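You operate a simulated robot arm through the tools that you are given. There is no shell and no other tool. Be economical: measure what you need, move in short steps, check, and stop when the job is done.

Carry out the task below with a simulated robot arm. There is one attempt and no reset: what you move stays moved.

TASK
Layer two wool pads in the tray as on the printed card, then give them 3 strokes of oil.
Fine: use the top pads of the pile boards; turn the blue tank knob to OFF after and leave the tray under the spray head; the other pads stay dry and in place. Where these are worked on the way, their far stop is far enough and under half their travel is too little: blue tank knob.

It is judged by the outcome, as a careful person would: the job done as asked, and still so three seconds after it is handed in. It fails if anything else is knocked over, pushed out of place, dropped, spilled or broken.

THE ROBOT
A 6-joint arm with a two-finger gripper, on a carriage that runs on a rail from [-0.194, 1.154] to [0.194, -1.153] (x, y) and turns from -3.229 to 2.566 rad about z. Base frame: it is fixed where the carriage stands at the start and does not move with it; the origin is on the floor, on the carriage's upright axis, x ahead of it, y to its left, z up. Lengths are in m, angles in rad, forces in N, time in s.
Its first joint turns from -2.897 to 2.897 rad. Places, roughly: blue tank knob [0.7, -0.7, 0.9]; floor of the layer tray [0.6, -0.1, 0.9]; layer tray [0.6, -0.1, 0.9]; tall black plunger [1, -0.5, 1.1]. Payload 5 kg.
The TCP is the grasp point between the finger pads, 0.03 m short of the fingertips. In the tool frame z runs along the fingers and y along their closing line. The gripper opens to 0.176 m. The gripper's body begins 0.153 m behind the TCP.
Orientation is that of the tool frame in the base frame, as [roll, pitch, yaw] about the fixed x, y, z axes, in that order (R = Rz(yaw) Ry(pitch) Rx(roll)). With the fingers straight down and closing along the base's y, the tool's x points along the base's -x, its y along +y and its z along -z.

THE INTERFACE
- The arm moves only by the tool send_rows. Its arguments are lists of equal length, an entry for each row: "travel": the shift along the tool's x, y, z in m, a list of three; "rot": the turn, a rotation vector about the tool's x, y, z in rad, a list of three; "hand": the gripper command, from -1 (fully open) to 1 (shut), values between in proportion. In form: {"travel": [[dx, dy, dz], ...], "rot": [[wx, wy, wz], ...], "hand": [hand, ...]}. A call has 1 to 20 rows; each row is the pose to reach, as a shift and turn from the pose commanded when the call began, along the tool's axes at that moment. Rows are played at 5 a second. More than 0.05 m and 0.15 rad between two rows, or a gripper value outside its range, and nothing of the call is played. A pose out of reach is approached as far as the arm can. The call stops where the force on the tool passes 50 N (or 10 N more than at its start, if that is more) or the arm is blocked; 0.2 s more then pass. The fingers move at their own pace and stop on an object; they squeeze with about 44 N. The grip force told is the motor's: it shows also when the fingers shut on nothing. Time passes only in rows, and 0.2 s behind the last, so rows that repeat a pose let the fingers close. It gives the time, the measured TCP pose, the force on the tool (base axes), the opening and the grip force at its end, in the units of the frame above (readings bear some noise), with the torque about the TCP (base axes, N m) and any sound that the robot's microphone picked up, and new pictures: "show" is both (left out), scene, wrist or none.
- Cameras (640 x 400 px; columns grow to the right, rows downward): "scene" is now at [0.0728, 0.1937, 1.7172]; the picture's right is [-0.16, -0.99, 0.00], its down [-0.58, 0.10, -0.81] and it looks along [0.80, -0.13, -0.58] (base axes); focal length 295 px, centre (320, 200). "wrist" rides on the gripper at [0.067, -0.009, -0.183] in the tool frame; the picture's right is [0.14, 0.99, 0.00], its down [-0.92, 0.13, -0.36] and it looks along [-0.36, 0.05, 0.93] (tool axes); focal length 251 px, centre (320, 200). There is no depth. A picture from a camera that has moved, and an enlarged one, comes with that camera's place and axes in the base frame and with its lens. The place of the scene camera against the robot may be out by one fixed shift of up to 0.012 m in any direction.
- move_column(by): slides the trunk up (or, below 0, down) by that many m; the arm and the scene camera ride with it, the base frame stays. It gives what a move gives, with no picture.
- steer(legs): drives the robot by 1 to 6 legs, each [ahead, left, turn to the left] in m, m and rad, along the robot's own axes; the way and the turn of a leg run together, so that a leg with both is an arc; at most 1.5 m and 3.142 rad a leg. The arm and the cameras ride along, it lands a little off, and it stops where it bumps. It keeps to its track: a leg is cut to what the track allows. It gives what a move gives, and a new picture of the scene camera.
- head_to(pan, tilt): turns the head with the scene camera to pan (to the left, within 2.094 rad either way) and tilt (down, from -0.506 to 1.204), counted from straight ahead of the robot. It gives what a move gives, and a new picture of the scene camera.
- enlarge(camera, box): a new picture of the part [left, top, right, bottom] of that camera's present view, enlarged. It takes no simulated time.
- sign_off(): hands the job in; it is judged then, once.

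Work in short steps. Places have to be worked out from the pictures, the camera data and where the tool is seen: move nearer, look again, correct. Check each grasp and each placing, and mend what went wrong. You have 120 turns and 260 pictures in all, those below and enlarged ones among them. Open the gripper and draw the arm clear of the work before you hand the job in, unless the task says otherwise.

The tools are called after ">>>" by a JSON object that holds its "api" and its "payload". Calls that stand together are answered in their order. send_rows: Moves the arm, as the interface text tells. Its arguments: {"type":"object","properties":{"travel":{"type":"array"},"rot":{"type":"array"},"hand":{"type":"array"},"show":{"type":"string","enum":["both","scene","wrist","none"]}},"required":["travel","rot","hand"]} The other tools are called the same way: move_column (by) slides the trunk up or down; steer (legs) drives the base; head_to (pan, tilt) turns the head that bears the scene camera; enlarge (camera, box) takes an enlarged picture of a part of a camera's view; sign_off () hands the job in.

At the start:

```text
time: 0.0
eef_pos: [0.7977, -0.285, 1.4]
orientation: [-3.141, 0.002, -3.141]
wrist_force: [-0.5, 0.8, -0.2]
ft_torque: [-0.03, 0.02, 0.01]
gripper_width: 0.1762
finger_force: 0.0
trunk travel left (down, up): [-0.275, 0.075]
robot x, y, heading: [-0.0004, -0.0026, -0.002]
head pan, tilt: [-0.164, 0.623]
```

scene: 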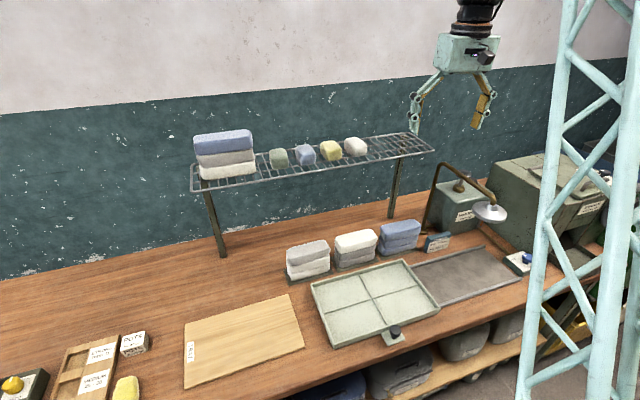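
wrist: 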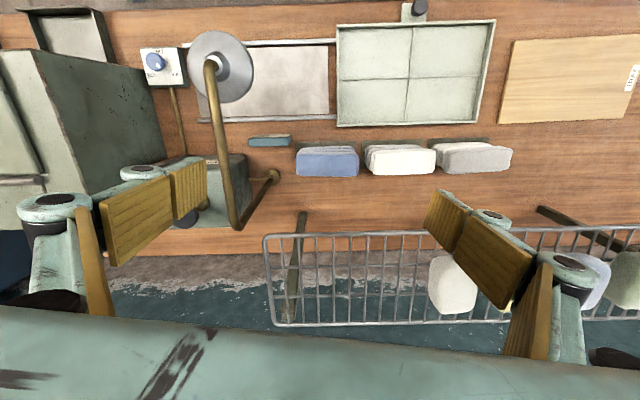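

The pictures show a tray with a knob handle, three piles of pads, a spray head, a small printed card and the tank. I enlarge these parts to read the labels and the card.

>>> {"api": "enlarge", "payload": {"camera": "scene", "box": [270, 200, 450, 350]}}

>>> {"api": "enlarge", "payload": {"camera": "scene", "box": [410, 150, 630, 290]}}

>>> {"api": "enlarge", "payload": {"camera": "wrist", "box": [100, 0, 340, 200]}}

>>> {"api": "enlarge", "payload": {"camera": "scene", "box": [0, 310, 200, 400]}}

```text
2.67 times, centred on (360, 275) of scene
camera zoom: at [0.0728, 0.1937, 1.7172], right [-0.16, -0.99, 0.0], down [-0.58, 0.1, -0.81], along [0.8, -0.13, -0.58], focal length 786 px, centre (213, 0)
```

zoom: 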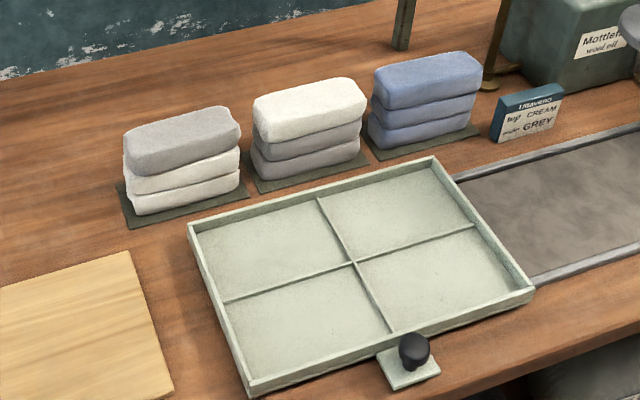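

```text
2.86 times, centred on (520, 220) of scene
camera zoom: at [0.0728, 0.1937, 1.7172], right [-0.16, -0.99, 0.0], down [-0.58, 0.1, -0.81], along [0.8, -0.13, -0.58], focal length 842 px, centre (-251, 143)
```

zoom: 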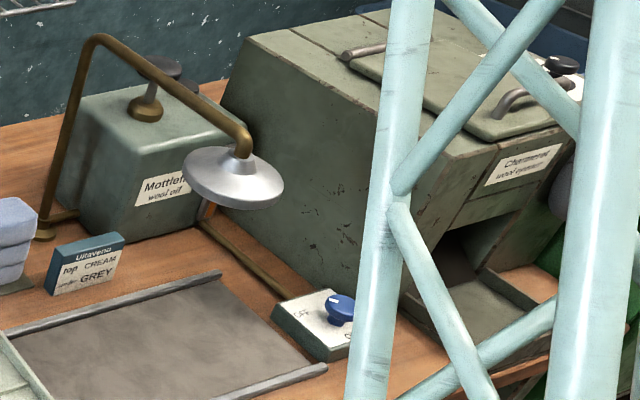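

```text
2.00 times, centred on (220, 100) of wrist
camera zoom: at [0.7323, -0.2968, 1.5849], right [-0.14, 0.99, 0.0], down [0.92, 0.13, 0.36], along [0.36, 0.05, -0.93], focal length 503 px, centre (520, 400)
```

zoom: 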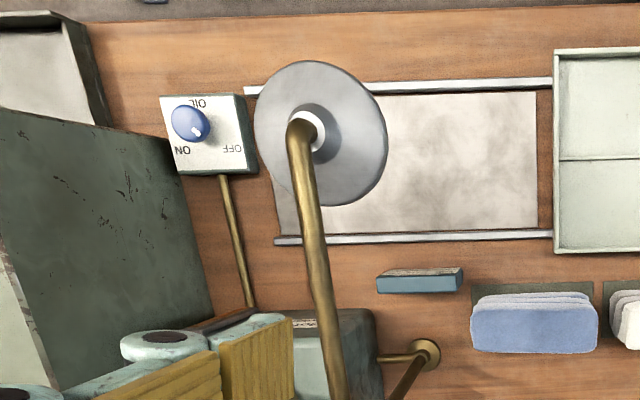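

```text
3.20 times, centred on (100, 355) of scene
camera zoom: at [0.0728, 0.1937, 1.7172], right [-0.16, -0.99, 0.0], down [-0.58, 0.1, -0.81], along [0.8, -0.13, -0.58], focal length 943 px, centre (1024, -296)
```

zoom: 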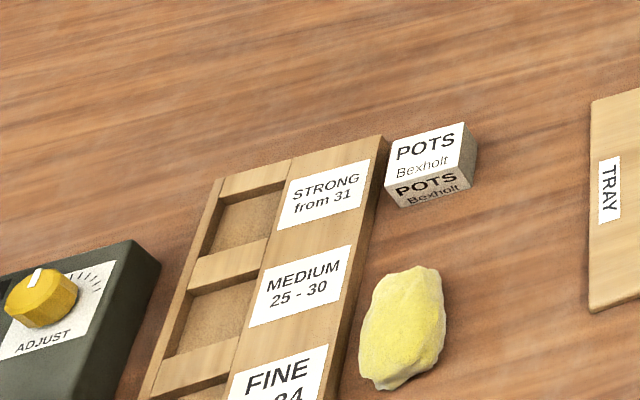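

The card seems to say top CREAM, under GREY. I enlarge further to confirm the card, the knob and the plunger.

>>> {"api": "enlarge", "payload": {"camera": "scene", "box": [420, 225, 460, 255]}}

>>> {"api": "enlarge", "payload": {"camera": "scene", "box": [495, 240, 545, 280]}}

>>> {"api": "enlarge", "payload": {"camera": "wrist", "box": [135, 40, 195, 90]}}

>>> {"api": "enlarge", "payload": {"camera": "scene", "box": [430, 150, 520, 240]}}

```text
13.33 times, centred on (440, 240) of scene
camera zoom: at [0.0728, 0.1937, 1.7172], right [-0.16, -0.99, 0.0], down [-0.58, 0.1, -0.81], along [0.8, -0.13, -0.58], focal length 3928 px, centre (-1280, -333)
```

zoom: 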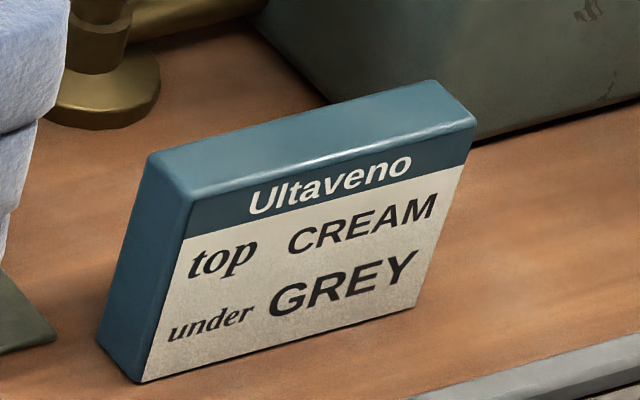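

```text
10.00 times, centred on (520, 260) of scene
camera zoom: at [0.0728, 0.1937, 1.7172], right [-0.16, -0.99, 0.0], down [-0.58, 0.1, -0.81], along [0.8, -0.13, -0.58], focal length 2946 px, centre (-1680, -400)
```

zoom: 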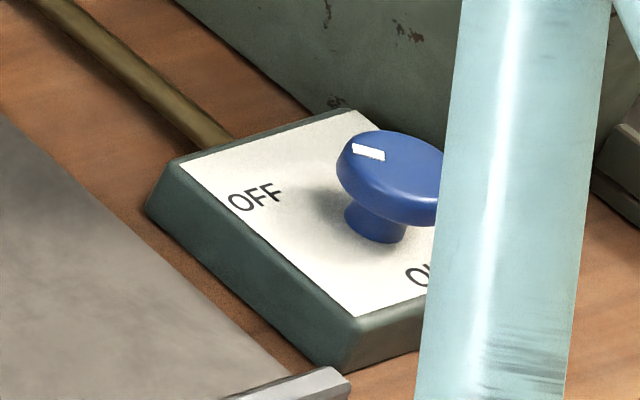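

```text
8.00 times, centred on (165, 65) of wrist
camera zoom: at [0.7323, -0.2968, 1.5849], right [-0.14, 0.99, 0.0], down [0.92, 0.13, 0.36], along [0.36, 0.05, -0.93], focal length 2012 px, centre (1560, 1280)
```

zoom: 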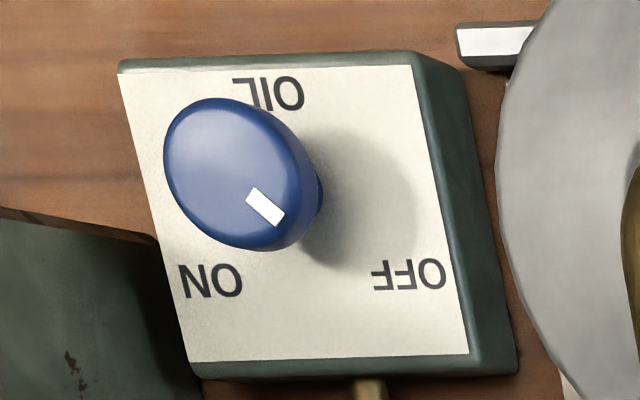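

```text
4.44 times, centred on (475, 195) of scene
camera zoom: at [0.0728, 0.1937, 1.7172], right [-0.16, -0.99, 0.0], down [-0.58, 0.1, -0.81], along [0.8, -0.13, -0.58], focal length 1309 px, centre (-369, 222)
```

zoom: 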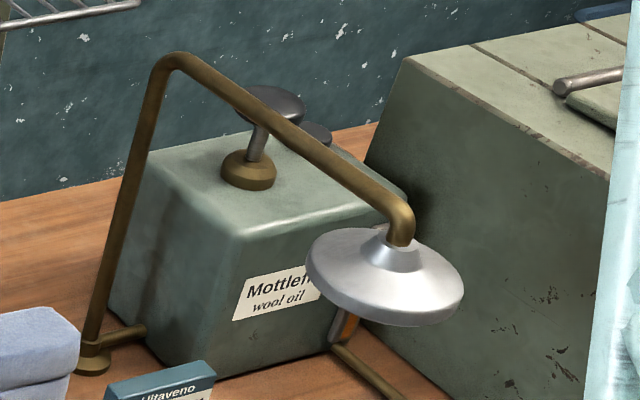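

The card says top CREAM, under GREY, so grey (left pile top) goes first, then cream (middle pile top). The knob looks to be at OFF now. I move above the left pile at a safe height to look down on it.

>>> {"api": "send_rows", "payload": {"travel": [[0.005, 0.05, 0], [0.01, 0.1, 0], [0.015, 0.15, 0], [0.02, 0.2, 0], [0.025, 0.25, 0], [0.03, 0.3, 0.01], [0.03, 0.34, 0.03], [0.03, 0.36, 0.05], [0.03, 0.36, 0.05]], "rot": [[0, 0, 0], [0, 0, 0], [0, 0, 0], [0, 0, 0], [0, 0, 0], [0, 0, 0], [0, 0, 0], [0, 0, 0], [0, 0, 0]], "hand": [-1, -1, -1, -1, -1, -1, -1, -1, -1]}}

```text
refused: row 1 steps farther than a row can; nothing moved
```

The first step was slightly longer than 0.05 m, so I use smaller steps.

>>> {"api": "send_rows", "payload": {"travel": [[0.005, 0.045, 0], [0.01, 0.09, 0], [0.015, 0.135, 0], [0.02, 0.18, 0], [0.025, 0.225, 0], [0.03, 0.27, 0.01], [0.03, 0.315, 0.03], [0.03, 0.36, 0.05], [0.03, 0.36, 0.05]], "rot": [[0, 0, 0], [0, 0, 0], [0, 0, 0], [0, 0, 0], [0, 0, 0], [0, 0, 0], [0, 0, 0], [0, 0, 0], [0, 0, 0]], "hand": [-1, -1, -1, -1, -1, -1, -1, -1, -1]}}

```text
time: 2.0
eef_pos: [0.7689, 0.0734, 1.3508]
orientation: [-3.141, -0.001, -3.141]
wrist_force: [-0.5, 0.2, -0.5]
ft_torque: [-0.11, 0.02, 0.03]
gripper_width: 0.1758
finger_force: 0.1
trunk travel left (down, up): [-0.275, 0.075]
robot x, y, heading: [0.0053, 0.0023, -0.001]
head pan, tilt: [-0.164, 0.623]
camera scene: at [0.0729, 0.1941, 1.7172], right [-0.16, -0.99, 0.0], down [-0.58, 0.1, -0.81], along [0.8, -0.13, -0.58], focal length 295 px, centre (320, 200)
camera wrist: at [0.7034, 0.0639, 1.5342], right [-0.14, 0.99, 0.0], down [0.92, 0.13, 0.36], along [0.36, 0.05, -0.93], focal length 251 px, centre (320, 200)
```

scene: 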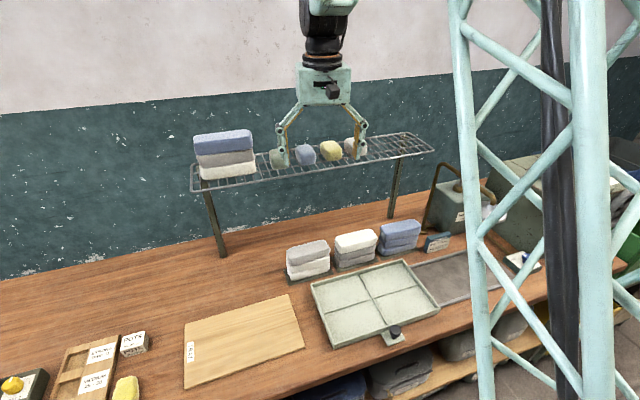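
wrist: 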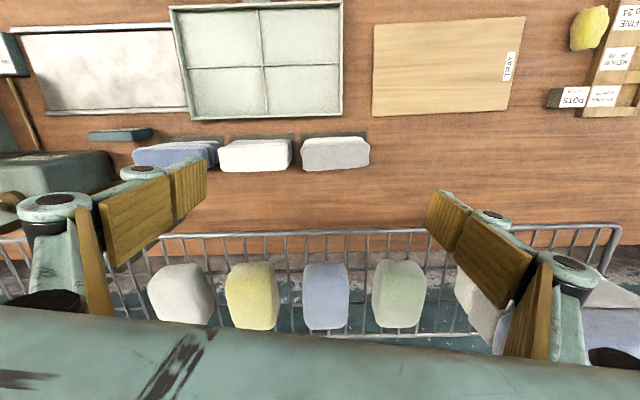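

The grey pad lies near (0.81, 0.11), under the front of the wire rack. I go lower and a little back to measure the pads, the gaps and the rack's height and front edge.

>>> {"api": "send_rows", "payload": {"travel": [[0.02, 0.01, 0.04], [0.04, 0.02, 0.08], [0.05, 0.03, 0.12], [0.06, 0.035, 0.16], [0.06, 0.035, 0.2], [0.06, 0.035, 0.2]], "rot": [[0, 0, 0], [0, 0, 0], [0, 0, 0], [0, 0, 0], [0, 0, 0], [0, 0, 0]], "hand": [-1, -1, -1, -1, -1, -1]}}

>>> {"api": "enlarge", "payload": {"camera": "wrist", "box": [100, 80, 420, 280]}}

>>> {"api": "enlarge", "payload": {"camera": "scene", "box": [180, 100, 460, 275]}}

```text
time: 3.4
eef_pos: [0.7123, 0.1091, 1.1498]
orientation: [3.141, 0.001, 3.141]
wrist_force: [1.3, -1.0, -0.4]
ft_torque: [-0.05, 0.2, -0.02]
gripper_width: 0.1759
finger_force: 0.1
trunk travel left (down, up): [-0.275, 0.075]
robot x, y, heading: [-0.0013, -0.0014, 0.002]
head pan, tilt: [-0.164, 0.623]
camera scene: at [0.0742, 0.1939, 1.7172], right [-0.16, -0.99, 0.0], down [-0.58, 0.1, -0.81], along [0.8, -0.13, -0.58], focal length 295 px, centre (320, 200)
camera wrist: at [0.646, 0.0996, 1.3327], right [-0.14, 0.99, 0.0], down [0.92, 0.13, 0.36], along [0.36, 0.05, -0.93], focal length 251 px, centre (320, 200)
```

scene: 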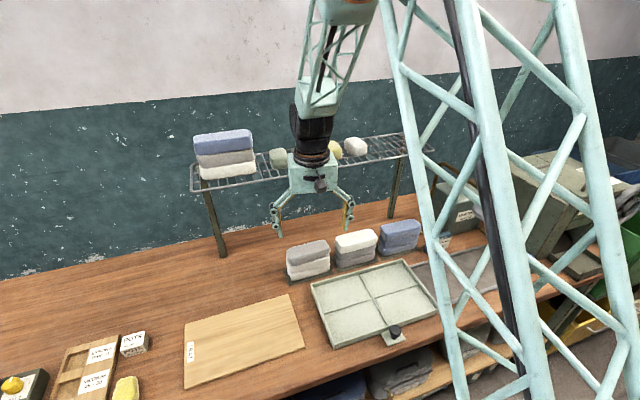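
wrist: 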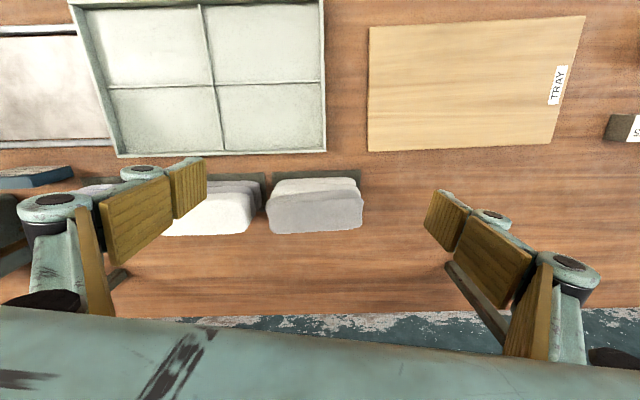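

```text
2.00 times, centred on (260, 180) of wrist
camera zoom: at [0.646, 0.0996, 1.3327], right [-0.14, 0.99, 0.0], down [0.92, 0.13, 0.36], along [0.36, 0.05, -0.93], focal length 503 px, centre (440, 240)
```

zoom: 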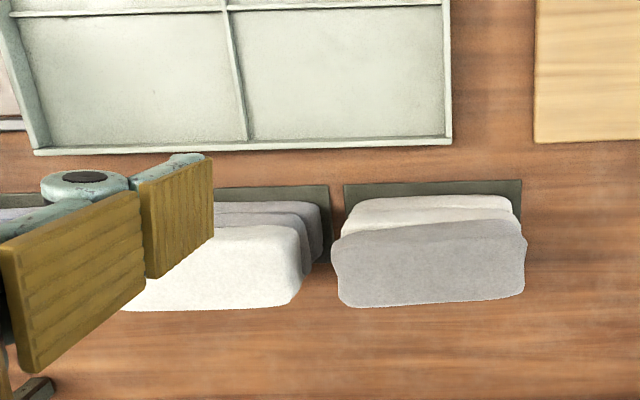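

```text
2.29 times, centred on (320, 188) of scene
camera zoom: at [0.0742, 0.1939, 1.7172], right [-0.16, -0.99, 0.0], down [-0.58, 0.1, -0.81], along [0.8, -0.13, -0.58], focal length 673 px, centre (320, 229)
```

zoom: 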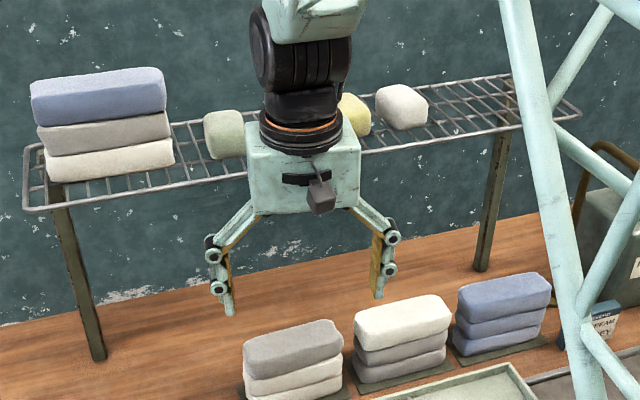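

Bench features run parallel to the rail, turned about 0.167 rad. The grey top pad is about 0.14 long, centred near (0.799, 0.113) with its top at about z 0.995, and its long axis is yawed about 0.235. I'll grip it by its ends, with the tool tilted back to stay clear of the rack, and stop above it first to check.

>>> {"api": "send_rows", "payload": {"travel": [[0, 0, 0], [-0.01, 0, 0], [-0.03, 0.002, 0.01], [-0.05, 0.003, 0.03], [-0.07, 0.004, 0.06], [-0.083, 0.004, 0.09], [-0.083, 0.004, 0.09]], "rot": [[-0.009, -0.075, -0.058], [-0.018, -0.15, -0.115], [-0.027, -0.225, -0.173], [-0.0345, -0.3, -0.235], [-0.0345, -0.3, -0.235], [-0.0345, -0.3, -0.235], [-0.0345, -0.3, -0.235]], "hand": [-0.77, -0.77, -0.77, -0.77, -0.77, -0.77, -0.77]}}

>>> {"api": "enlarge", "payload": {"camera": "scene", "box": [240, 130, 440, 290]}}

```text
time: 5.0
eef_pos: [0.7945, 0.1141, 1.0601]
orientation: [-3.139, 0.3, -2.904]
wrist_force: [1.9, -0.1, -1.0]
ft_torque: [0.01, 0.1, -0.02]
gripper_width: 0.1557
finger_force: 0.1
trunk travel left (down, up): [-0.275, 0.075]
robot x, y, heading: [-0.0006, 0.0033, -0.004]
head pan, tilt: [-0.164, 0.623]
camera scene: at [0.0739, 0.1938, 1.7172], right [-0.16, -0.99, 0.0], down [-0.58, 0.1, -0.81], along [0.8, -0.13, -0.58], focal length 295 px, centre (320, 200)
camera wrist: at [0.6827, 0.0763, 1.2158], right [-0.36, 0.93, -0.04], down [0.72, 0.31, 0.62], along [0.59, 0.19, -0.78], focal length 251 px, centre (320, 200)
```

scene: 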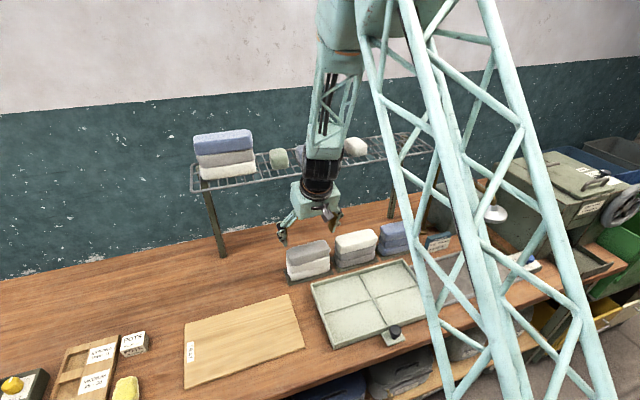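
wrist: 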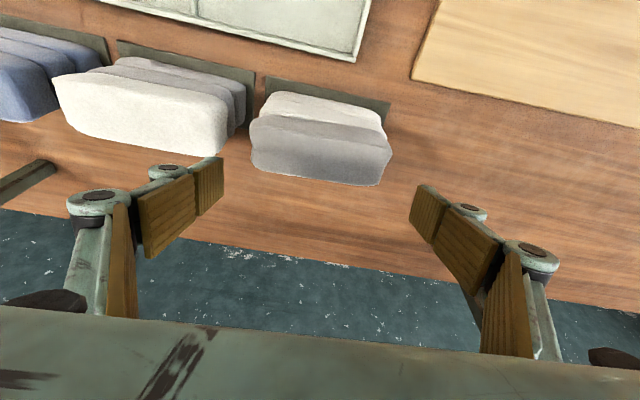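

```text
2.50 times, centred on (340, 210) of scene
camera zoom: at [0.0739, 0.1938, 1.7172], right [-0.16, -0.99, 0.0], down [-0.58, 0.1, -0.81], along [0.8, -0.13, -0.58], focal length 736 px, centre (270, 175)
```

zoom: 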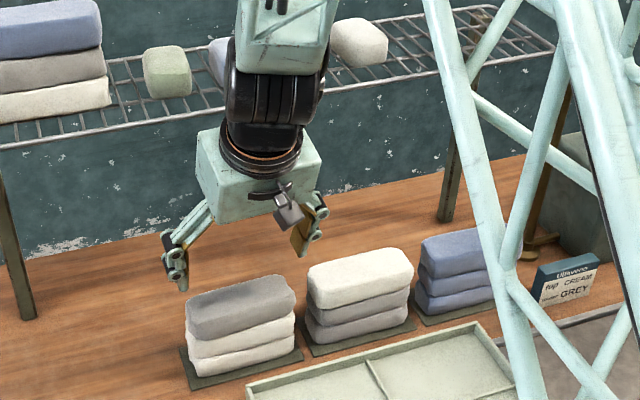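

The yaw matches the pad, and the new view puts its centre at about (0.801, 0.112). I descend to about z 1.0 with the fingers still open and check.

>>> {"api": "send_rows", "payload": {"travel": [[0.0045, -0.001, 0.0196], [0.009, -0.002, 0.039], [0.0135, -0.003, 0.0587], [0.0135, -0.003, 0.0587]], "rot": [[0, 0, 0], [0, 0, 0], [0, 0, 0], [0, 0, 0]], "hand": [-0.77, -0.77, -0.77, -0.77]}}

>>> {"api": "enlarge", "payload": {"camera": "scene", "box": [260, 180, 400, 290]}}

```text
time: 6.0
eef_pos: [0.7976, 0.1113, 1.0016]
orientation: [-3.14, 0.3, -2.906]
wrist_force: [-0.1, 0.2, -0.7]
ft_torque: [-0.01, 0.07, 0.02]
gripper_width: 0.1557
finger_force: 0.1
trunk travel left (down, up): [-0.275, 0.075]
robot x, y, heading: [0.0019, 0.0009, 0.001]
head pan, tilt: [-0.164, 0.623]
camera scene: at [0.0735, 0.1938, 1.7172], right [-0.16, -0.99, 0.0], down [-0.58, 0.1, -0.81], along [0.8, -0.13, -0.58], focal length 295 px, centre (320, 200)
camera wrist: at [0.6852, 0.0732, 1.1558], right [-0.36, 0.93, -0.04], down [0.72, 0.31, 0.62], along [0.59, 0.19, -0.78], focal length 251 px, centre (320, 200)
```

scene: 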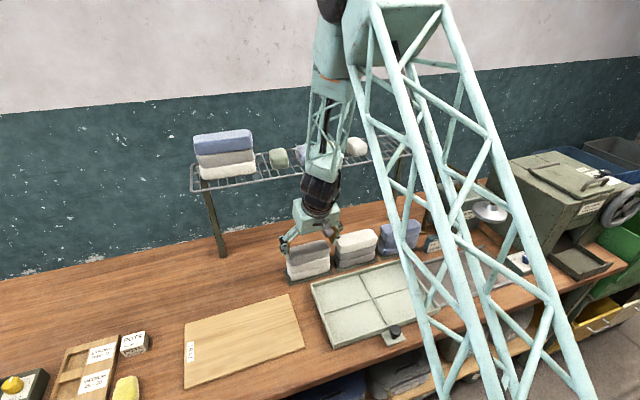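
wrist: 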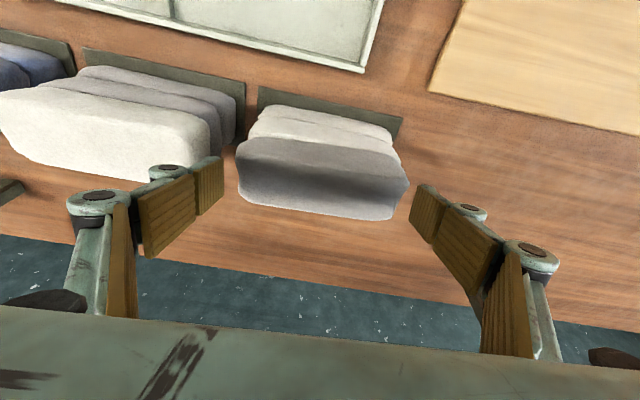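

```text
3.64 times, centred on (330, 235) of scene
camera zoom: at [0.0735, 0.1938, 1.7172], right [-0.16, -0.99, 0.0], down [-0.58, 0.1, -0.81], along [0.8, -0.13, -0.58], focal length 1071 px, centre (284, 73)
```

zoom: 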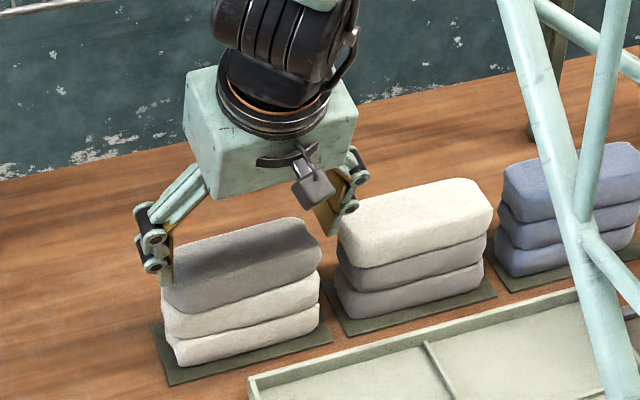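

Both fingers straddle only the top grey pad and the gap to the cream pile is clear. I close on it and check the width.

>>> {"api": "send_rows", "payload": {"travel": [[0, 0, 0], [0, 0, 0], [0, 0, 0], [0, 0, 0]], "rot": [[0, 0, 0], [0, 0, 0], [0, 0, 0], [0, 0, 0]], "hand": [-0.6, -0.2, 0, 0]}}

```text
time: 7.0
eef_pos: [0.7965, 0.1101, 1.0031]
orientation: [-3.139, 0.303, -2.905]
wrist_force: [-0.7, 2.4, 21.9]
ft_torque: [0.67, 0.29, 0.23]
gripper_width: 0.0897
finger_force: 2.0
trunk travel left (down, up): [-0.275, 0.075]
robot x, y, heading: [-0.0002, 0.0003, 0.003]
head pan, tilt: [-0.164, 0.623]
camera scene: at [0.0708, 0.194, 1.7176], right [-0.16, -0.99, 0.0], down [-0.58, 0.1, -0.81], along [0.8, -0.13, -0.58], focal length 295 px, centre (320, 200)
camera wrist: at [0.684, 0.0736, 1.1582], right [-0.36, 0.93, -0.04], down [0.72, 0.31, 0.62], along [0.59, 0.19, -0.78], focal length 251 px, centre (320, 200)
```

scene: 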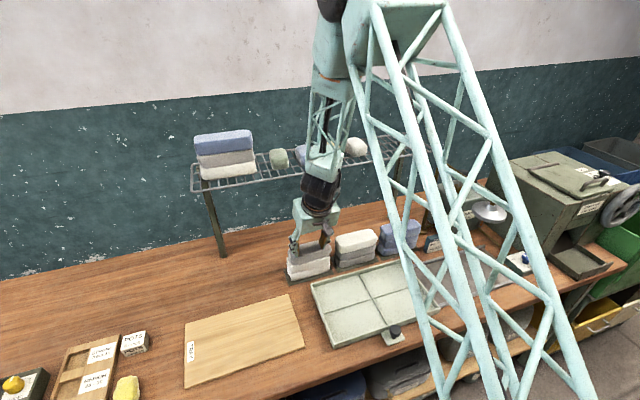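
wrist: 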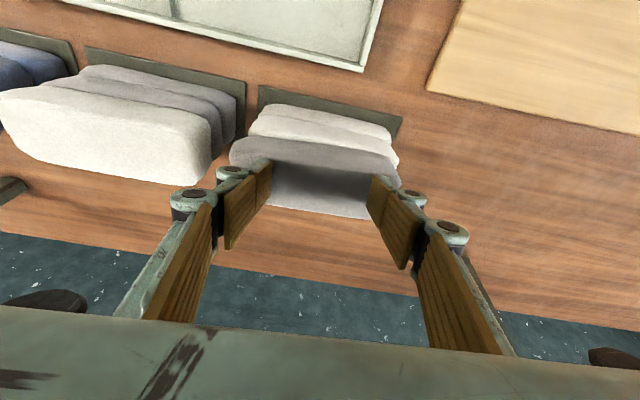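

The fingers slid over the pad's top (upward force 22 N, width 0.09), so the pad's top is lower than I took it to be. I lift straight off, reopen and re-measure.

>>> {"api": "send_rows", "payload": {"travel": [[-0.003, 0, -0.01], [-0.012, 0, -0.038], [-0.012, 0, -0.038], [-0.012, 0, -0.038], [-0.012, 0, -0.038]], "rot": [[0, 0, 0], [0, 0, 0], [0, 0, 0], [0, 0, 0], [0, 0, 0]], "hand": [0, 0, -0.77, -0.77, -0.77]}}

>>> {"api": "enlarge", "payload": {"camera": "wrist", "box": [180, 60, 440, 240]}}

>>> {"api": "enlarge", "payload": {"camera": "scene", "box": [260, 180, 400, 290]}}

```text
time: 8.2
eef_pos: [0.7969, 0.112, 1.0409]
orientation: [-3.14, 0.302, -2.905]
wrist_force: [-0.5, 0.5, -0.4]
ft_torque: [-0.01, 0.02, 0.02]
gripper_width: 0.156
finger_force: 0.0
trunk travel left (down, up): [-0.275, 0.075]
robot x, y, heading: [0.0001, -0.0033, 0.006]
head pan, tilt: [-0.164, 0.623]
camera scene: at [0.0729, 0.1937, 1.7172], right [-0.16, -0.99, 0.0], down [-0.58, 0.1, -0.81], along [0.8, -0.13, -0.58], focal length 295 px, centre (320, 200)
camera wrist: at [0.6841, 0.0747, 1.1966], right [-0.36, 0.93, -0.04], down [0.72, 0.31, 0.62], along [0.59, 0.19, -0.78], focal length 251 px, centre (320, 200)
```

scene: 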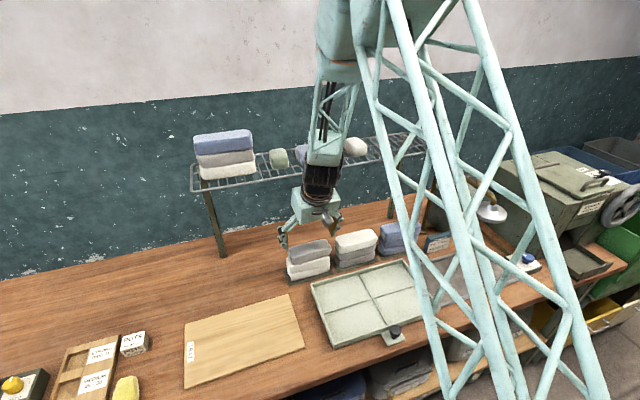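
wrist: 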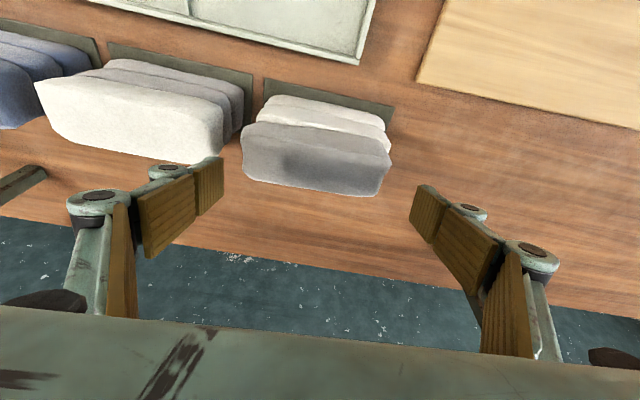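

```text
2.22 times, centred on (310, 150) of wrist
camera zoom: at [0.6841, 0.0747, 1.1966], right [-0.36, 0.93, -0.04], down [0.72, 0.31, 0.62], along [0.59, 0.19, -0.78], focal length 559 px, centre (342, 311)
```

zoom: 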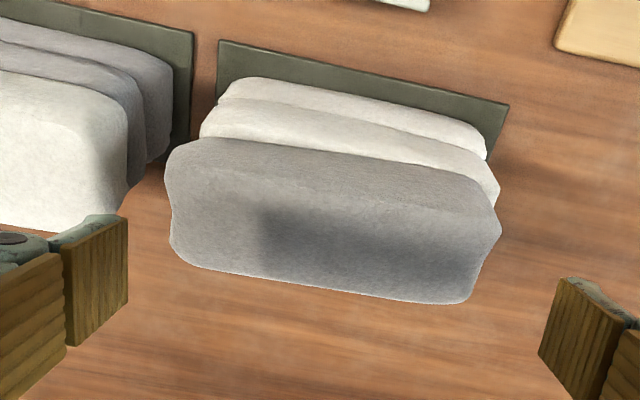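

```text
3.64 times, centred on (330, 235) of scene
camera zoom: at [0.0729, 0.1937, 1.7172], right [-0.16, -0.99, 0.0], down [-0.58, 0.1, -0.81], along [0.8, -0.13, -0.58], focal length 1071 px, centre (284, 73)
```

zoom: 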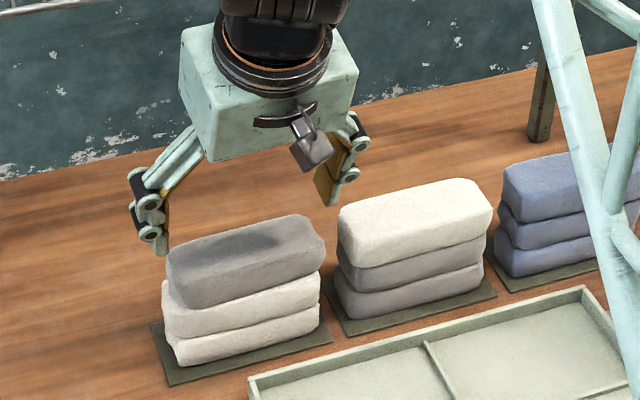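

In this view the open fingertips sit higher than when closed, since the fingers swing on links. I need a lower TCP for a wide grip, so I reopen at this pose, go lower in stages and look.

>>> {"api": "send_rows", "payload": {"travel": [[0.003, 0, 0.02], [0.006, 0, 0.04], [0.008, 0, 0.0635], [0.008, 0, 0.0635]], "rot": [[0, 0, 0], [0, 0, 0], [0, 0, 0], [0, 0, 0]], "hand": [-0.77, -0.77, -0.77, -0.77]}}

>>> {"api": "enlarge", "payload": {"camera": "scene", "box": [270, 190, 390, 284]}}

>>> {"api": "enlarge", "payload": {"camera": "wrist", "box": [160, 100, 460, 280]}}

```text
time: 9.2
eef_pos: [0.8098, 0.1114, 0.9797]
orientation: [-3.14, 0.302, -2.906]
wrist_force: [2.1, -7.7, 13.0]
ft_torque: [-1.15, -0.09, 0.1]
gripper_width: 0.1636
finger_force: 9.3
trunk travel left (down, up): [-0.275, 0.075]
robot x, y, heading: [-0.0009, 0.0016, 0.003]
head pan, tilt: [-0.164, 0.623]
camera scene: at [0.0724, 0.1931, 1.7174], right [-0.16, -0.99, 0.0], down [-0.58, 0.1, -0.81], along [0.8, -0.13, -0.58], focal length 295 px, centre (320, 200)
camera wrist: at [0.6972, 0.076, 1.1348], right [-0.36, 0.93, -0.04], down [0.72, 0.31, 0.62], along [0.59, 0.19, -0.78], focal length 251 px, centre (320, 200)
```

scene: 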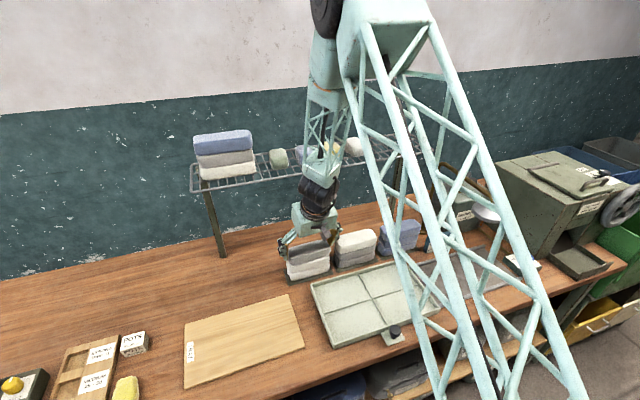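
wrist: 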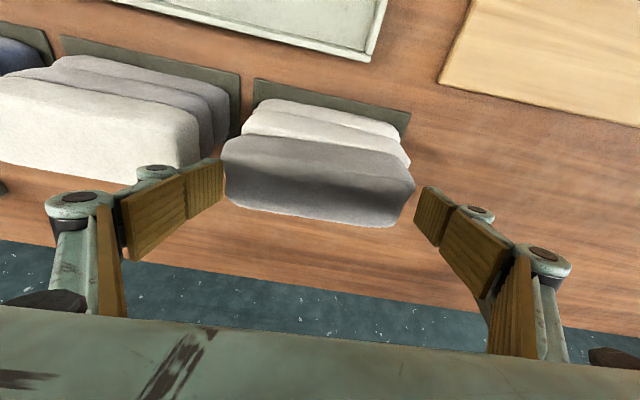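

```text
4.26 times, centred on (330, 237) of scene
camera zoom: at [0.0724, 0.1931, 1.7174], right [-0.16, -0.99, 0.0], down [-0.58, 0.1, -0.81], along [0.8, -0.13, -0.58], focal length 1254 px, centre (277, 43)
```

zoom: 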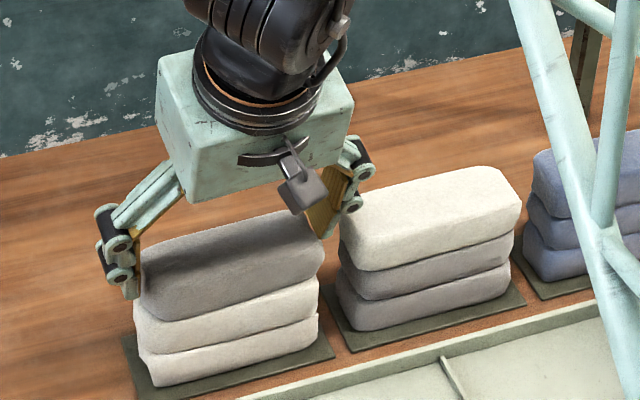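

```text
2.13 times, centred on (310, 190) of wrist
camera zoom: at [0.6972, 0.076, 1.1348], right [-0.36, 0.93, -0.04], down [0.72, 0.31, 0.62], along [0.59, 0.19, -0.78], focal length 536 px, centre (341, 221)
```

zoom: 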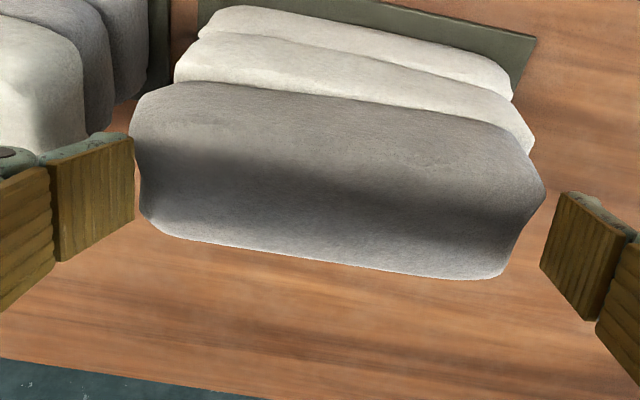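

The −y finger is rubbing against the pad's end (width pushed out to 0.164), so it is beside the pad. I shift slightly to −y and close gently.

>>> {"api": "send_rows", "payload": {"travel": [[0, -0.003, 0], [0, -0.003, 0], [0, -0.003, 0], [0, -0.003, 0]], "rot": [[0, 0, 0], [0, 0, 0], [0, 0, 0], [0, 0, 0]], "hand": [-0.77, -0.6, -0.5, -0.5]}}

>>> {"api": "enlarge", "payload": {"camera": "scene", "box": [270, 190, 390, 284]}}

```text
time: 10.2
eef_pos: [0.8083, 0.1107, 0.9816]
orientation: [-3.139, 0.303, -2.905]
wrist_force: [-2.3, 0.5, 44.0]
ft_torque: [-2.57, 0.05, -0.04]
gripper_width: 0.1596
finger_force: 43.8
trunk travel left (down, up): [-0.275, 0.075]
robot x, y, heading: [-0.0006, -0.0017, 0.003]
head pan, tilt: [-0.164, 0.623]
camera scene: at [0.0702, 0.1935, 1.7175], right [-0.16, -0.99, 0.0], down [-0.57, 0.1, -0.81], along [0.8, -0.13, -0.58], focal length 295 px, centre (320, 200)
camera wrist: at [0.6959, 0.0731, 1.1353], right [-0.36, 0.93, -0.04], down [0.72, 0.31, 0.62], along [0.59, 0.19, -0.78], focal length 251 px, centre (320, 200)
```

scene: 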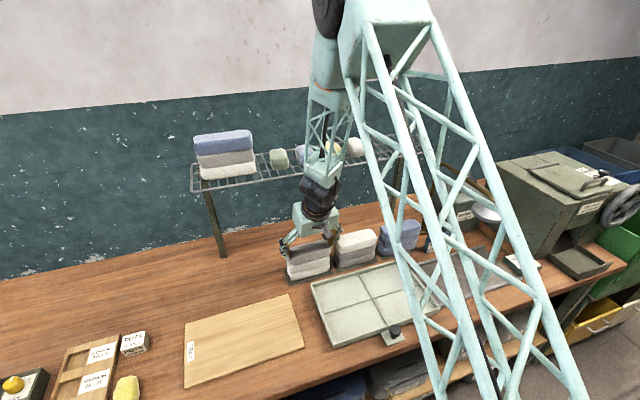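
wrist: 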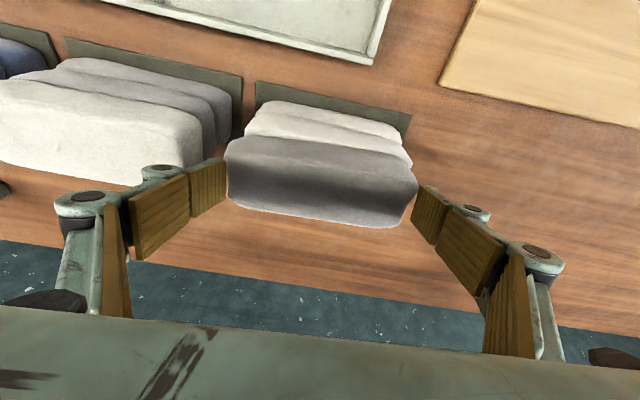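

```text
4.26 times, centred on (330, 237) of scene
camera zoom: at [0.0702, 0.1935, 1.7175], right [-0.16, -0.99, 0.0], down [-0.57, 0.1, -0.81], along [0.8, -0.13, -0.58], focal length 1254 px, centre (277, 43)
```

zoom: 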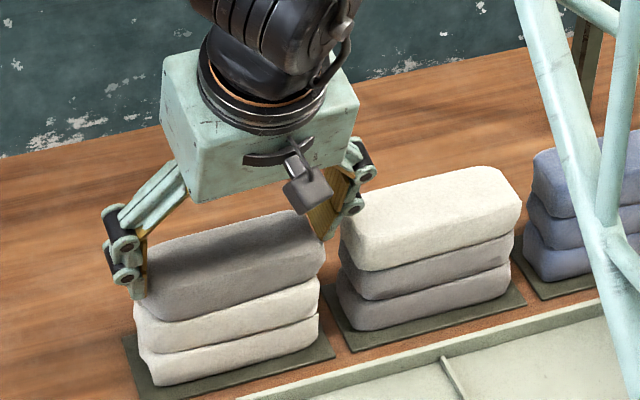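

The gripper is now at 0.160 wide with a 44 N grip on the pad's ends. I lift slowly by 3 cm and check whether it holds.

>>> {"api": "send_rows", "payload": {"travel": [[-0.0015, -0.003, -0.0048], [-0.003, -0.003, -0.0096], [-0.006, -0.003, -0.019], [-0.0089, -0.003, -0.0287], [-0.0089, -0.003, -0.0287]], "rot": [[0, 0, 0], [0, 0, 0], [0, 0, 0], [0, 0, 0], [0, 0, 0]], "hand": [-0.5, -0.5, -0.5, -0.5, -0.5]}}

>>> {"api": "enlarge", "payload": {"camera": "scene", "box": [270, 180, 390, 274]}}

```text
time: 11.4
eef_pos: [0.8093, 0.1067, 1.0088]
orientation: [-3.139, 0.3, -2.907]
wrist_force: [-0.8, -0.4, 0.2]
ft_torque: [0.02, -0.04, 0.03]
gripper_width: 0.1318
finger_force: 0.1
trunk travel left (down, up): [-0.275, 0.075]
robot x, y, heading: [-0.0013, -0.0005, -0.001]
head pan, tilt: [-0.164, 0.623]
camera scene: at [0.0723, 0.1936, 1.7171], right [-0.16, -0.99, 0.0], down [-0.58, 0.1, -0.81], along [0.8, -0.13, -0.58], focal length 295 px, centre (320, 200)
camera wrist: at [0.6965, 0.07, 1.1638], right [-0.36, 0.93, -0.04], down [0.72, 0.31, 0.62], along [0.59, 0.19, -0.78], focal length 251 px, centre (320, 200)
```

scene: 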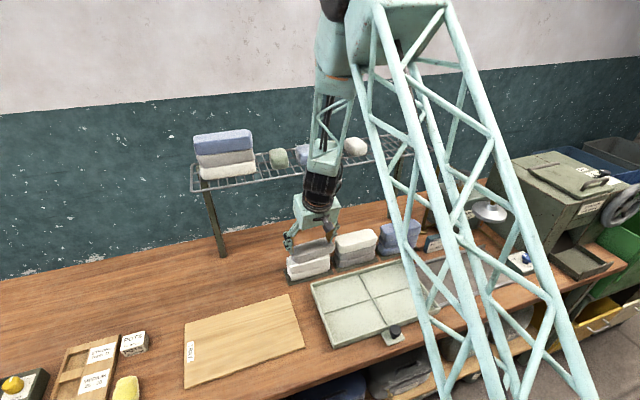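
wrist: 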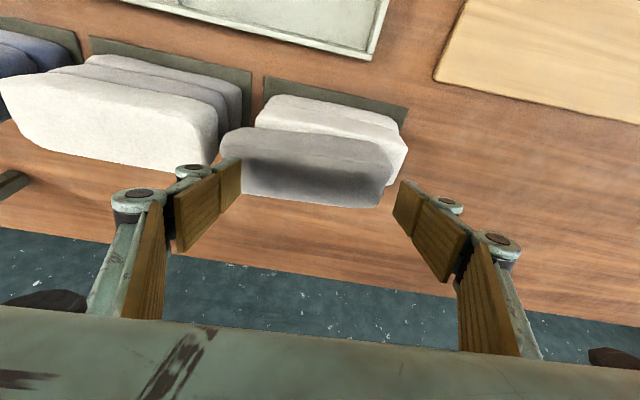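

```text
4.26 times, centred on (330, 227) of scene
camera zoom: at [0.0723, 0.1936, 1.7171], right [-0.16, -0.99, 0.0], down [-0.58, 0.1, -0.81], along [0.8, -0.13, -0.58], focal length 1254 px, centre (277, 85)
```

zoom: 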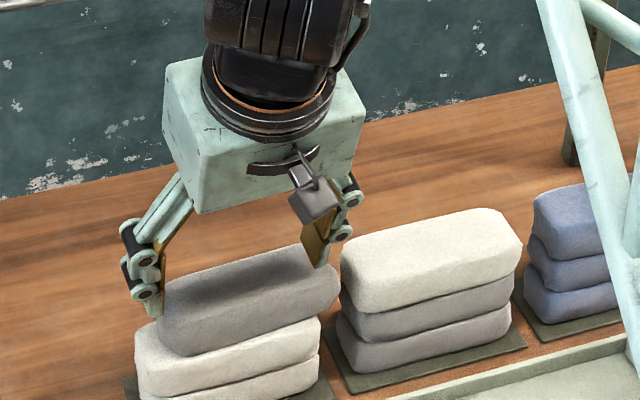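

The pad slipped: its ends are too far apart (about 0.16) and its top lies near z 0.953, lower than I assumed. Gripping the short side is better, so I lift back clear of the rack and then turn the gripper 90°.

>>> {"api": "send_rows", "payload": {"travel": [[0.005, 0.003, -0.04], [0.02, 0.007, -0.08], [0.035, 0.01, -0.11], [0.0515, 0.014, -0.132], [0.0515, 0.014, -0.132]], "rot": [[0, 0, 0], [0, 0, 0], [0, 0.05, 0], [0, 0.1, 0], [0, 0.1, 0]], "hand": [-0.5, -0.5, -0.5, -0.4, -0.4], "show": "none"}}

>>> {"api": "send_rows", "payload": {"travel": [[0, 0, 0], [0, 0, 0], [0, 0, 0], [0, 0, 0], [0, 0, 0], [0, 0, 0], [0, 0, 0], [0, 0, 0], [0, 0, 0], [0, 0, 0], [0, 0, 0], [0, 0, 0], [0, 0, 0]], "rot": [[0, 0, 0.13], [0, 0, 0.26], [0, 0, 0.39], [0, 0, 0.52], [0, 0, 0.65], [0, 0, 0.78], [0, 0, 0.91], [0, 0, 1.04], [0, 0, 1.17], [0, 0, 1.3], [0, 0, 1.43], [0, 0, 1.571], [0, 0, 1.571]], "hand": [-0.4, -0.4, -0.4, -0.4, -0.4, -0.4, -0.4, -0.4, -0.4, -0.4, -0.4, -0.4, -0.4]}}

```text
time: 12.6
eef_pos: [0.7196, 0.1009, 1.1192]
orientation: [-3.138, 0.2, -2.904]
wrist_force: [-1.2, -0.6, 0.3]
ft_torque: [0.04, -0.12, 0.01]
gripper_width: 0.1234
finger_force: 0.1
trunk travel left (down, up): [-0.275, 0.075]
robot x, y, heading: [-0.0022, 0.0027, -0.001]
head pan, tilt: [-0.164, 0.623]
```

```text
time: 15.4
eef_pos: [0.72, 0.1001, 1.1185]
orientation: [2.942, 0.001, 1.806]
wrist_force: [-0.3, -1.0, 0.9]
ft_torque: [0.01, -0.02, 0.0]
gripper_width: 0.1231
finger_force: 0.1
trunk travel left (down, up): [-0.275, 0.075]
robot x, y, heading: [0.0002, -0.0011, -0.002]
head pan, tilt: [-0.164, 0.623]
camera scene: at [0.0728, 0.1937, 1.7172], right [-0.16, -0.99, 0.0], down [-0.58, 0.1, -0.81], along [0.8, -0.13, -0.58], focal length 295 px, centre (320, 200)
camera wrist: at [0.6602, 0.1537, 1.2965], right [0.91, 0.36, 0.2], down [0.27, -0.88, 0.38], along [0.31, -0.3, -0.9], focal length 251 px, centre (320, 200)
```

scene: 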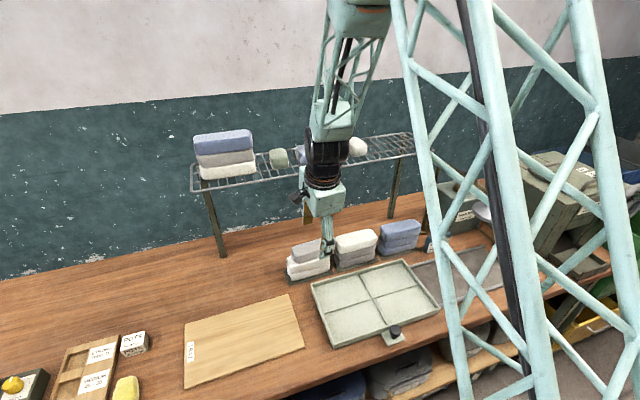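
wrist: 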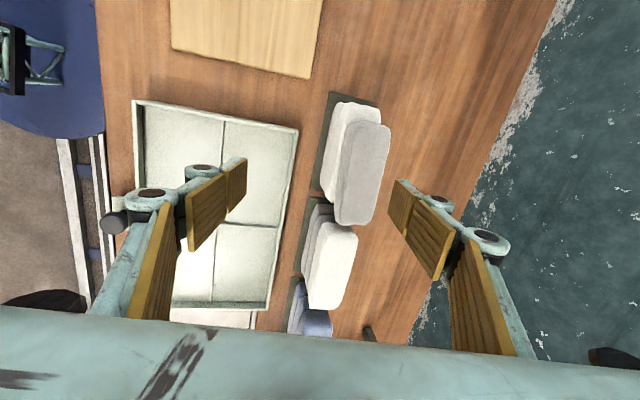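

The new view gives the pad's centre at about (0.827, 0.095), 0.07 wide, yaw about 0.29. The rack's front rail lies almost above it at z about 1.27. I bring the open gripper in low, just over the pad and under the rail, then check.

>>> {"api": "send_rows", "payload": {"travel": [[-0.006, -0.005, 0.032], [-0.012, -0.01, 0.064], [-0.018, -0.015, 0.096], [-0.0232, -0.019, 0.1273], [-0.025, 0.006, 0.1323], [-0.0267, 0.03, 0.1373], [-0.0282, 0.0544, 0.1422], [-0.0282, 0.0544, 0.1422]], "rot": [[0, 0.005, -0.025], [0, 0.01, -0.049], [0, 0.01, -0.049], [0, 0.01, -0.049], [0, 0.01, -0.049], [0, 0.01, -0.049], [0, 0.01, -0.049], [0, 0.01, -0.049]], "hand": [-0.5, -0.59, -0.59, -0.59, -0.59, -0.59, -0.59, -0.59]}}

>>> {"api": "enlarge", "payload": {"camera": "scene", "box": [260, 150, 400, 280]}}

```text
time: 17.2
eef_pos: [0.8059, 0.0914, 0.9905]
orientation: [2.94, 0.001, 1.856]
wrist_force: [0.4, 0.0, -0.6]
ft_torque: [-0.06, 0.07, 0.02]
gripper_width: 0.14
finger_force: 0.0
trunk travel left (down, up): [-0.275, 0.075]
robot x, y, heading: [-0.0003, -0.0008, -0.004]
head pan, tilt: [-0.164, 0.623]
camera scene: at [0.0736, 0.1938, 1.7172], right [-0.16, -0.99, 0.0], down [-0.58, 0.1, -0.81], along [0.8, -0.13, -0.58], focal length 295 px, centre (320, 200)
camera wrist: at [0.7437, 0.143, 1.1674], right [0.89, 0.41, 0.2], down [0.31, -0.87, 0.38], along [0.33, -0.28, -0.9], focal length 251 px, centre (320, 200)
```

scene: 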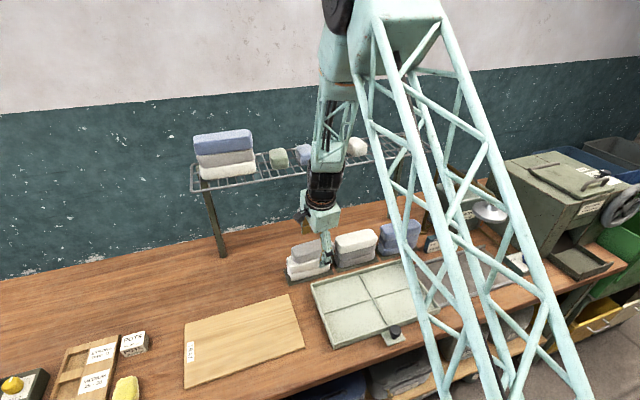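
wrist: 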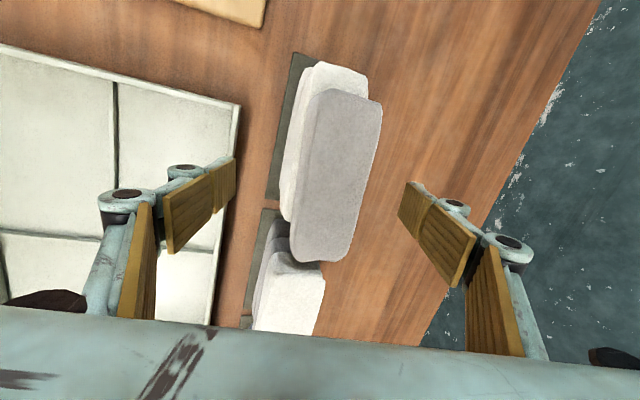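

```text
3.08 times, centred on (330, 215) of scene
camera zoom: at [0.0736, 0.1938, 1.7172], right [-0.16, -0.99, 0.0], down [-0.58, 0.1, -0.81], along [0.8, -0.13, -0.58], focal length 906 px, centre (289, 154)
```

zoom: 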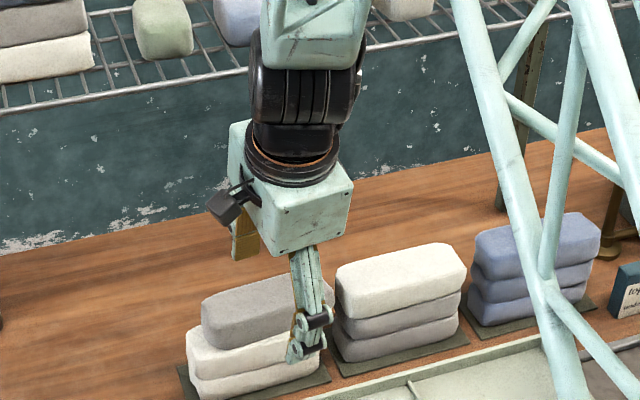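

The gripper is under the rail, with the far finger just behind the pad. I lower it there and use the far finger to draw only the grey pad about 3.5 cm towards me, which gives room for a proper upright grasp.

>>> {"api": "send_rows", "payload": {"travel": [[-0.003, -0.005, 0.019], [-0.0058, -0.0095, 0.038], [-0.0015, -0.0195, 0.036], [0.0028, -0.0295, 0.034], [0.007, -0.0395, 0.032], [0.0112, -0.0495, 0.03], [0.0155, -0.0595, 0.028], [0.0155, -0.0595, 0.028]], "rot": [[0, 0, 0], [0, 0, 0], [0, 0, 0], [0, 0, 0], [0, 0, 0], [0, 0, 0], [0, 0, 0], [0, 0, 0]], "hand": [-0.59, -0.59, -0.59, -0.59, -0.59, -0.59, -0.59, -0.59]}}

>>> {"api": "enlarge", "payload": {"camera": "scene", "box": [260, 190, 400, 290]}}

```text
time: 19.0
eef_pos: [0.7515, 0.0939, 0.9508]
orientation: [2.939, 0.003, 1.856]
wrist_force: [0.2, -0.7, 0.1]
ft_torque: [0.02, -0.06, -0.03]
gripper_width: 0.14
finger_force: 0.1
trunk travel left (down, up): [-0.275, 0.075]
robot x, y, heading: [-0.0032, 0.0012, 0.002]
head pan, tilt: [-0.164, 0.623]
camera scene: at [0.0726, 0.1937, 1.7172], right [-0.16, -0.99, 0.0], down [-0.58, 0.1, -0.81], along [0.8, -0.13, -0.58], focal length 295 px, centre (320, 200)
camera wrist: at [0.6888, 0.1433, 1.1287], right [0.89, 0.41, 0.2], down [0.31, -0.87, 0.38], along [0.33, -0.28, -0.9], focal length 251 px, centre (320, 200)
```

scene: 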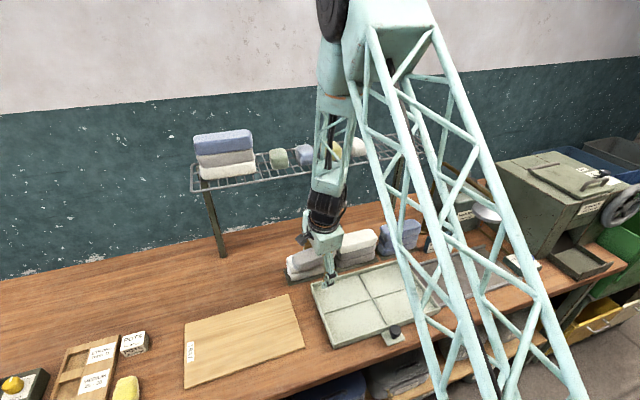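
wrist: 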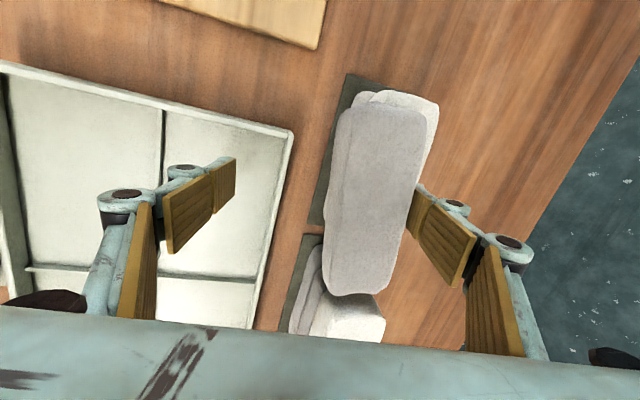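

```text
4.00 times, centred on (330, 240) of scene
camera zoom: at [0.0726, 0.1937, 1.7172], right [-0.16, -0.99, 0.0], down [-0.58, 0.1, -0.81], along [0.8, -0.13, -0.58], focal length 1178 px, centre (280, 40)
```

zoom: 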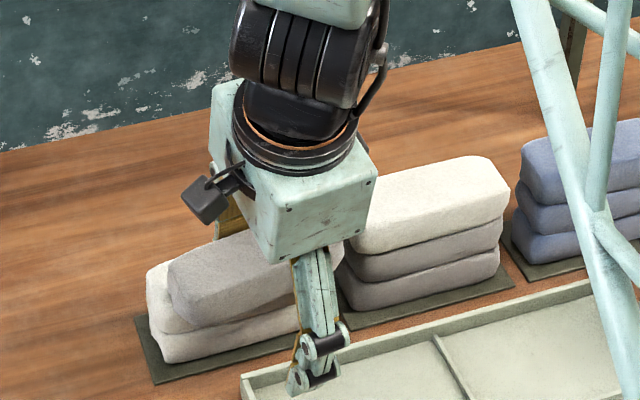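

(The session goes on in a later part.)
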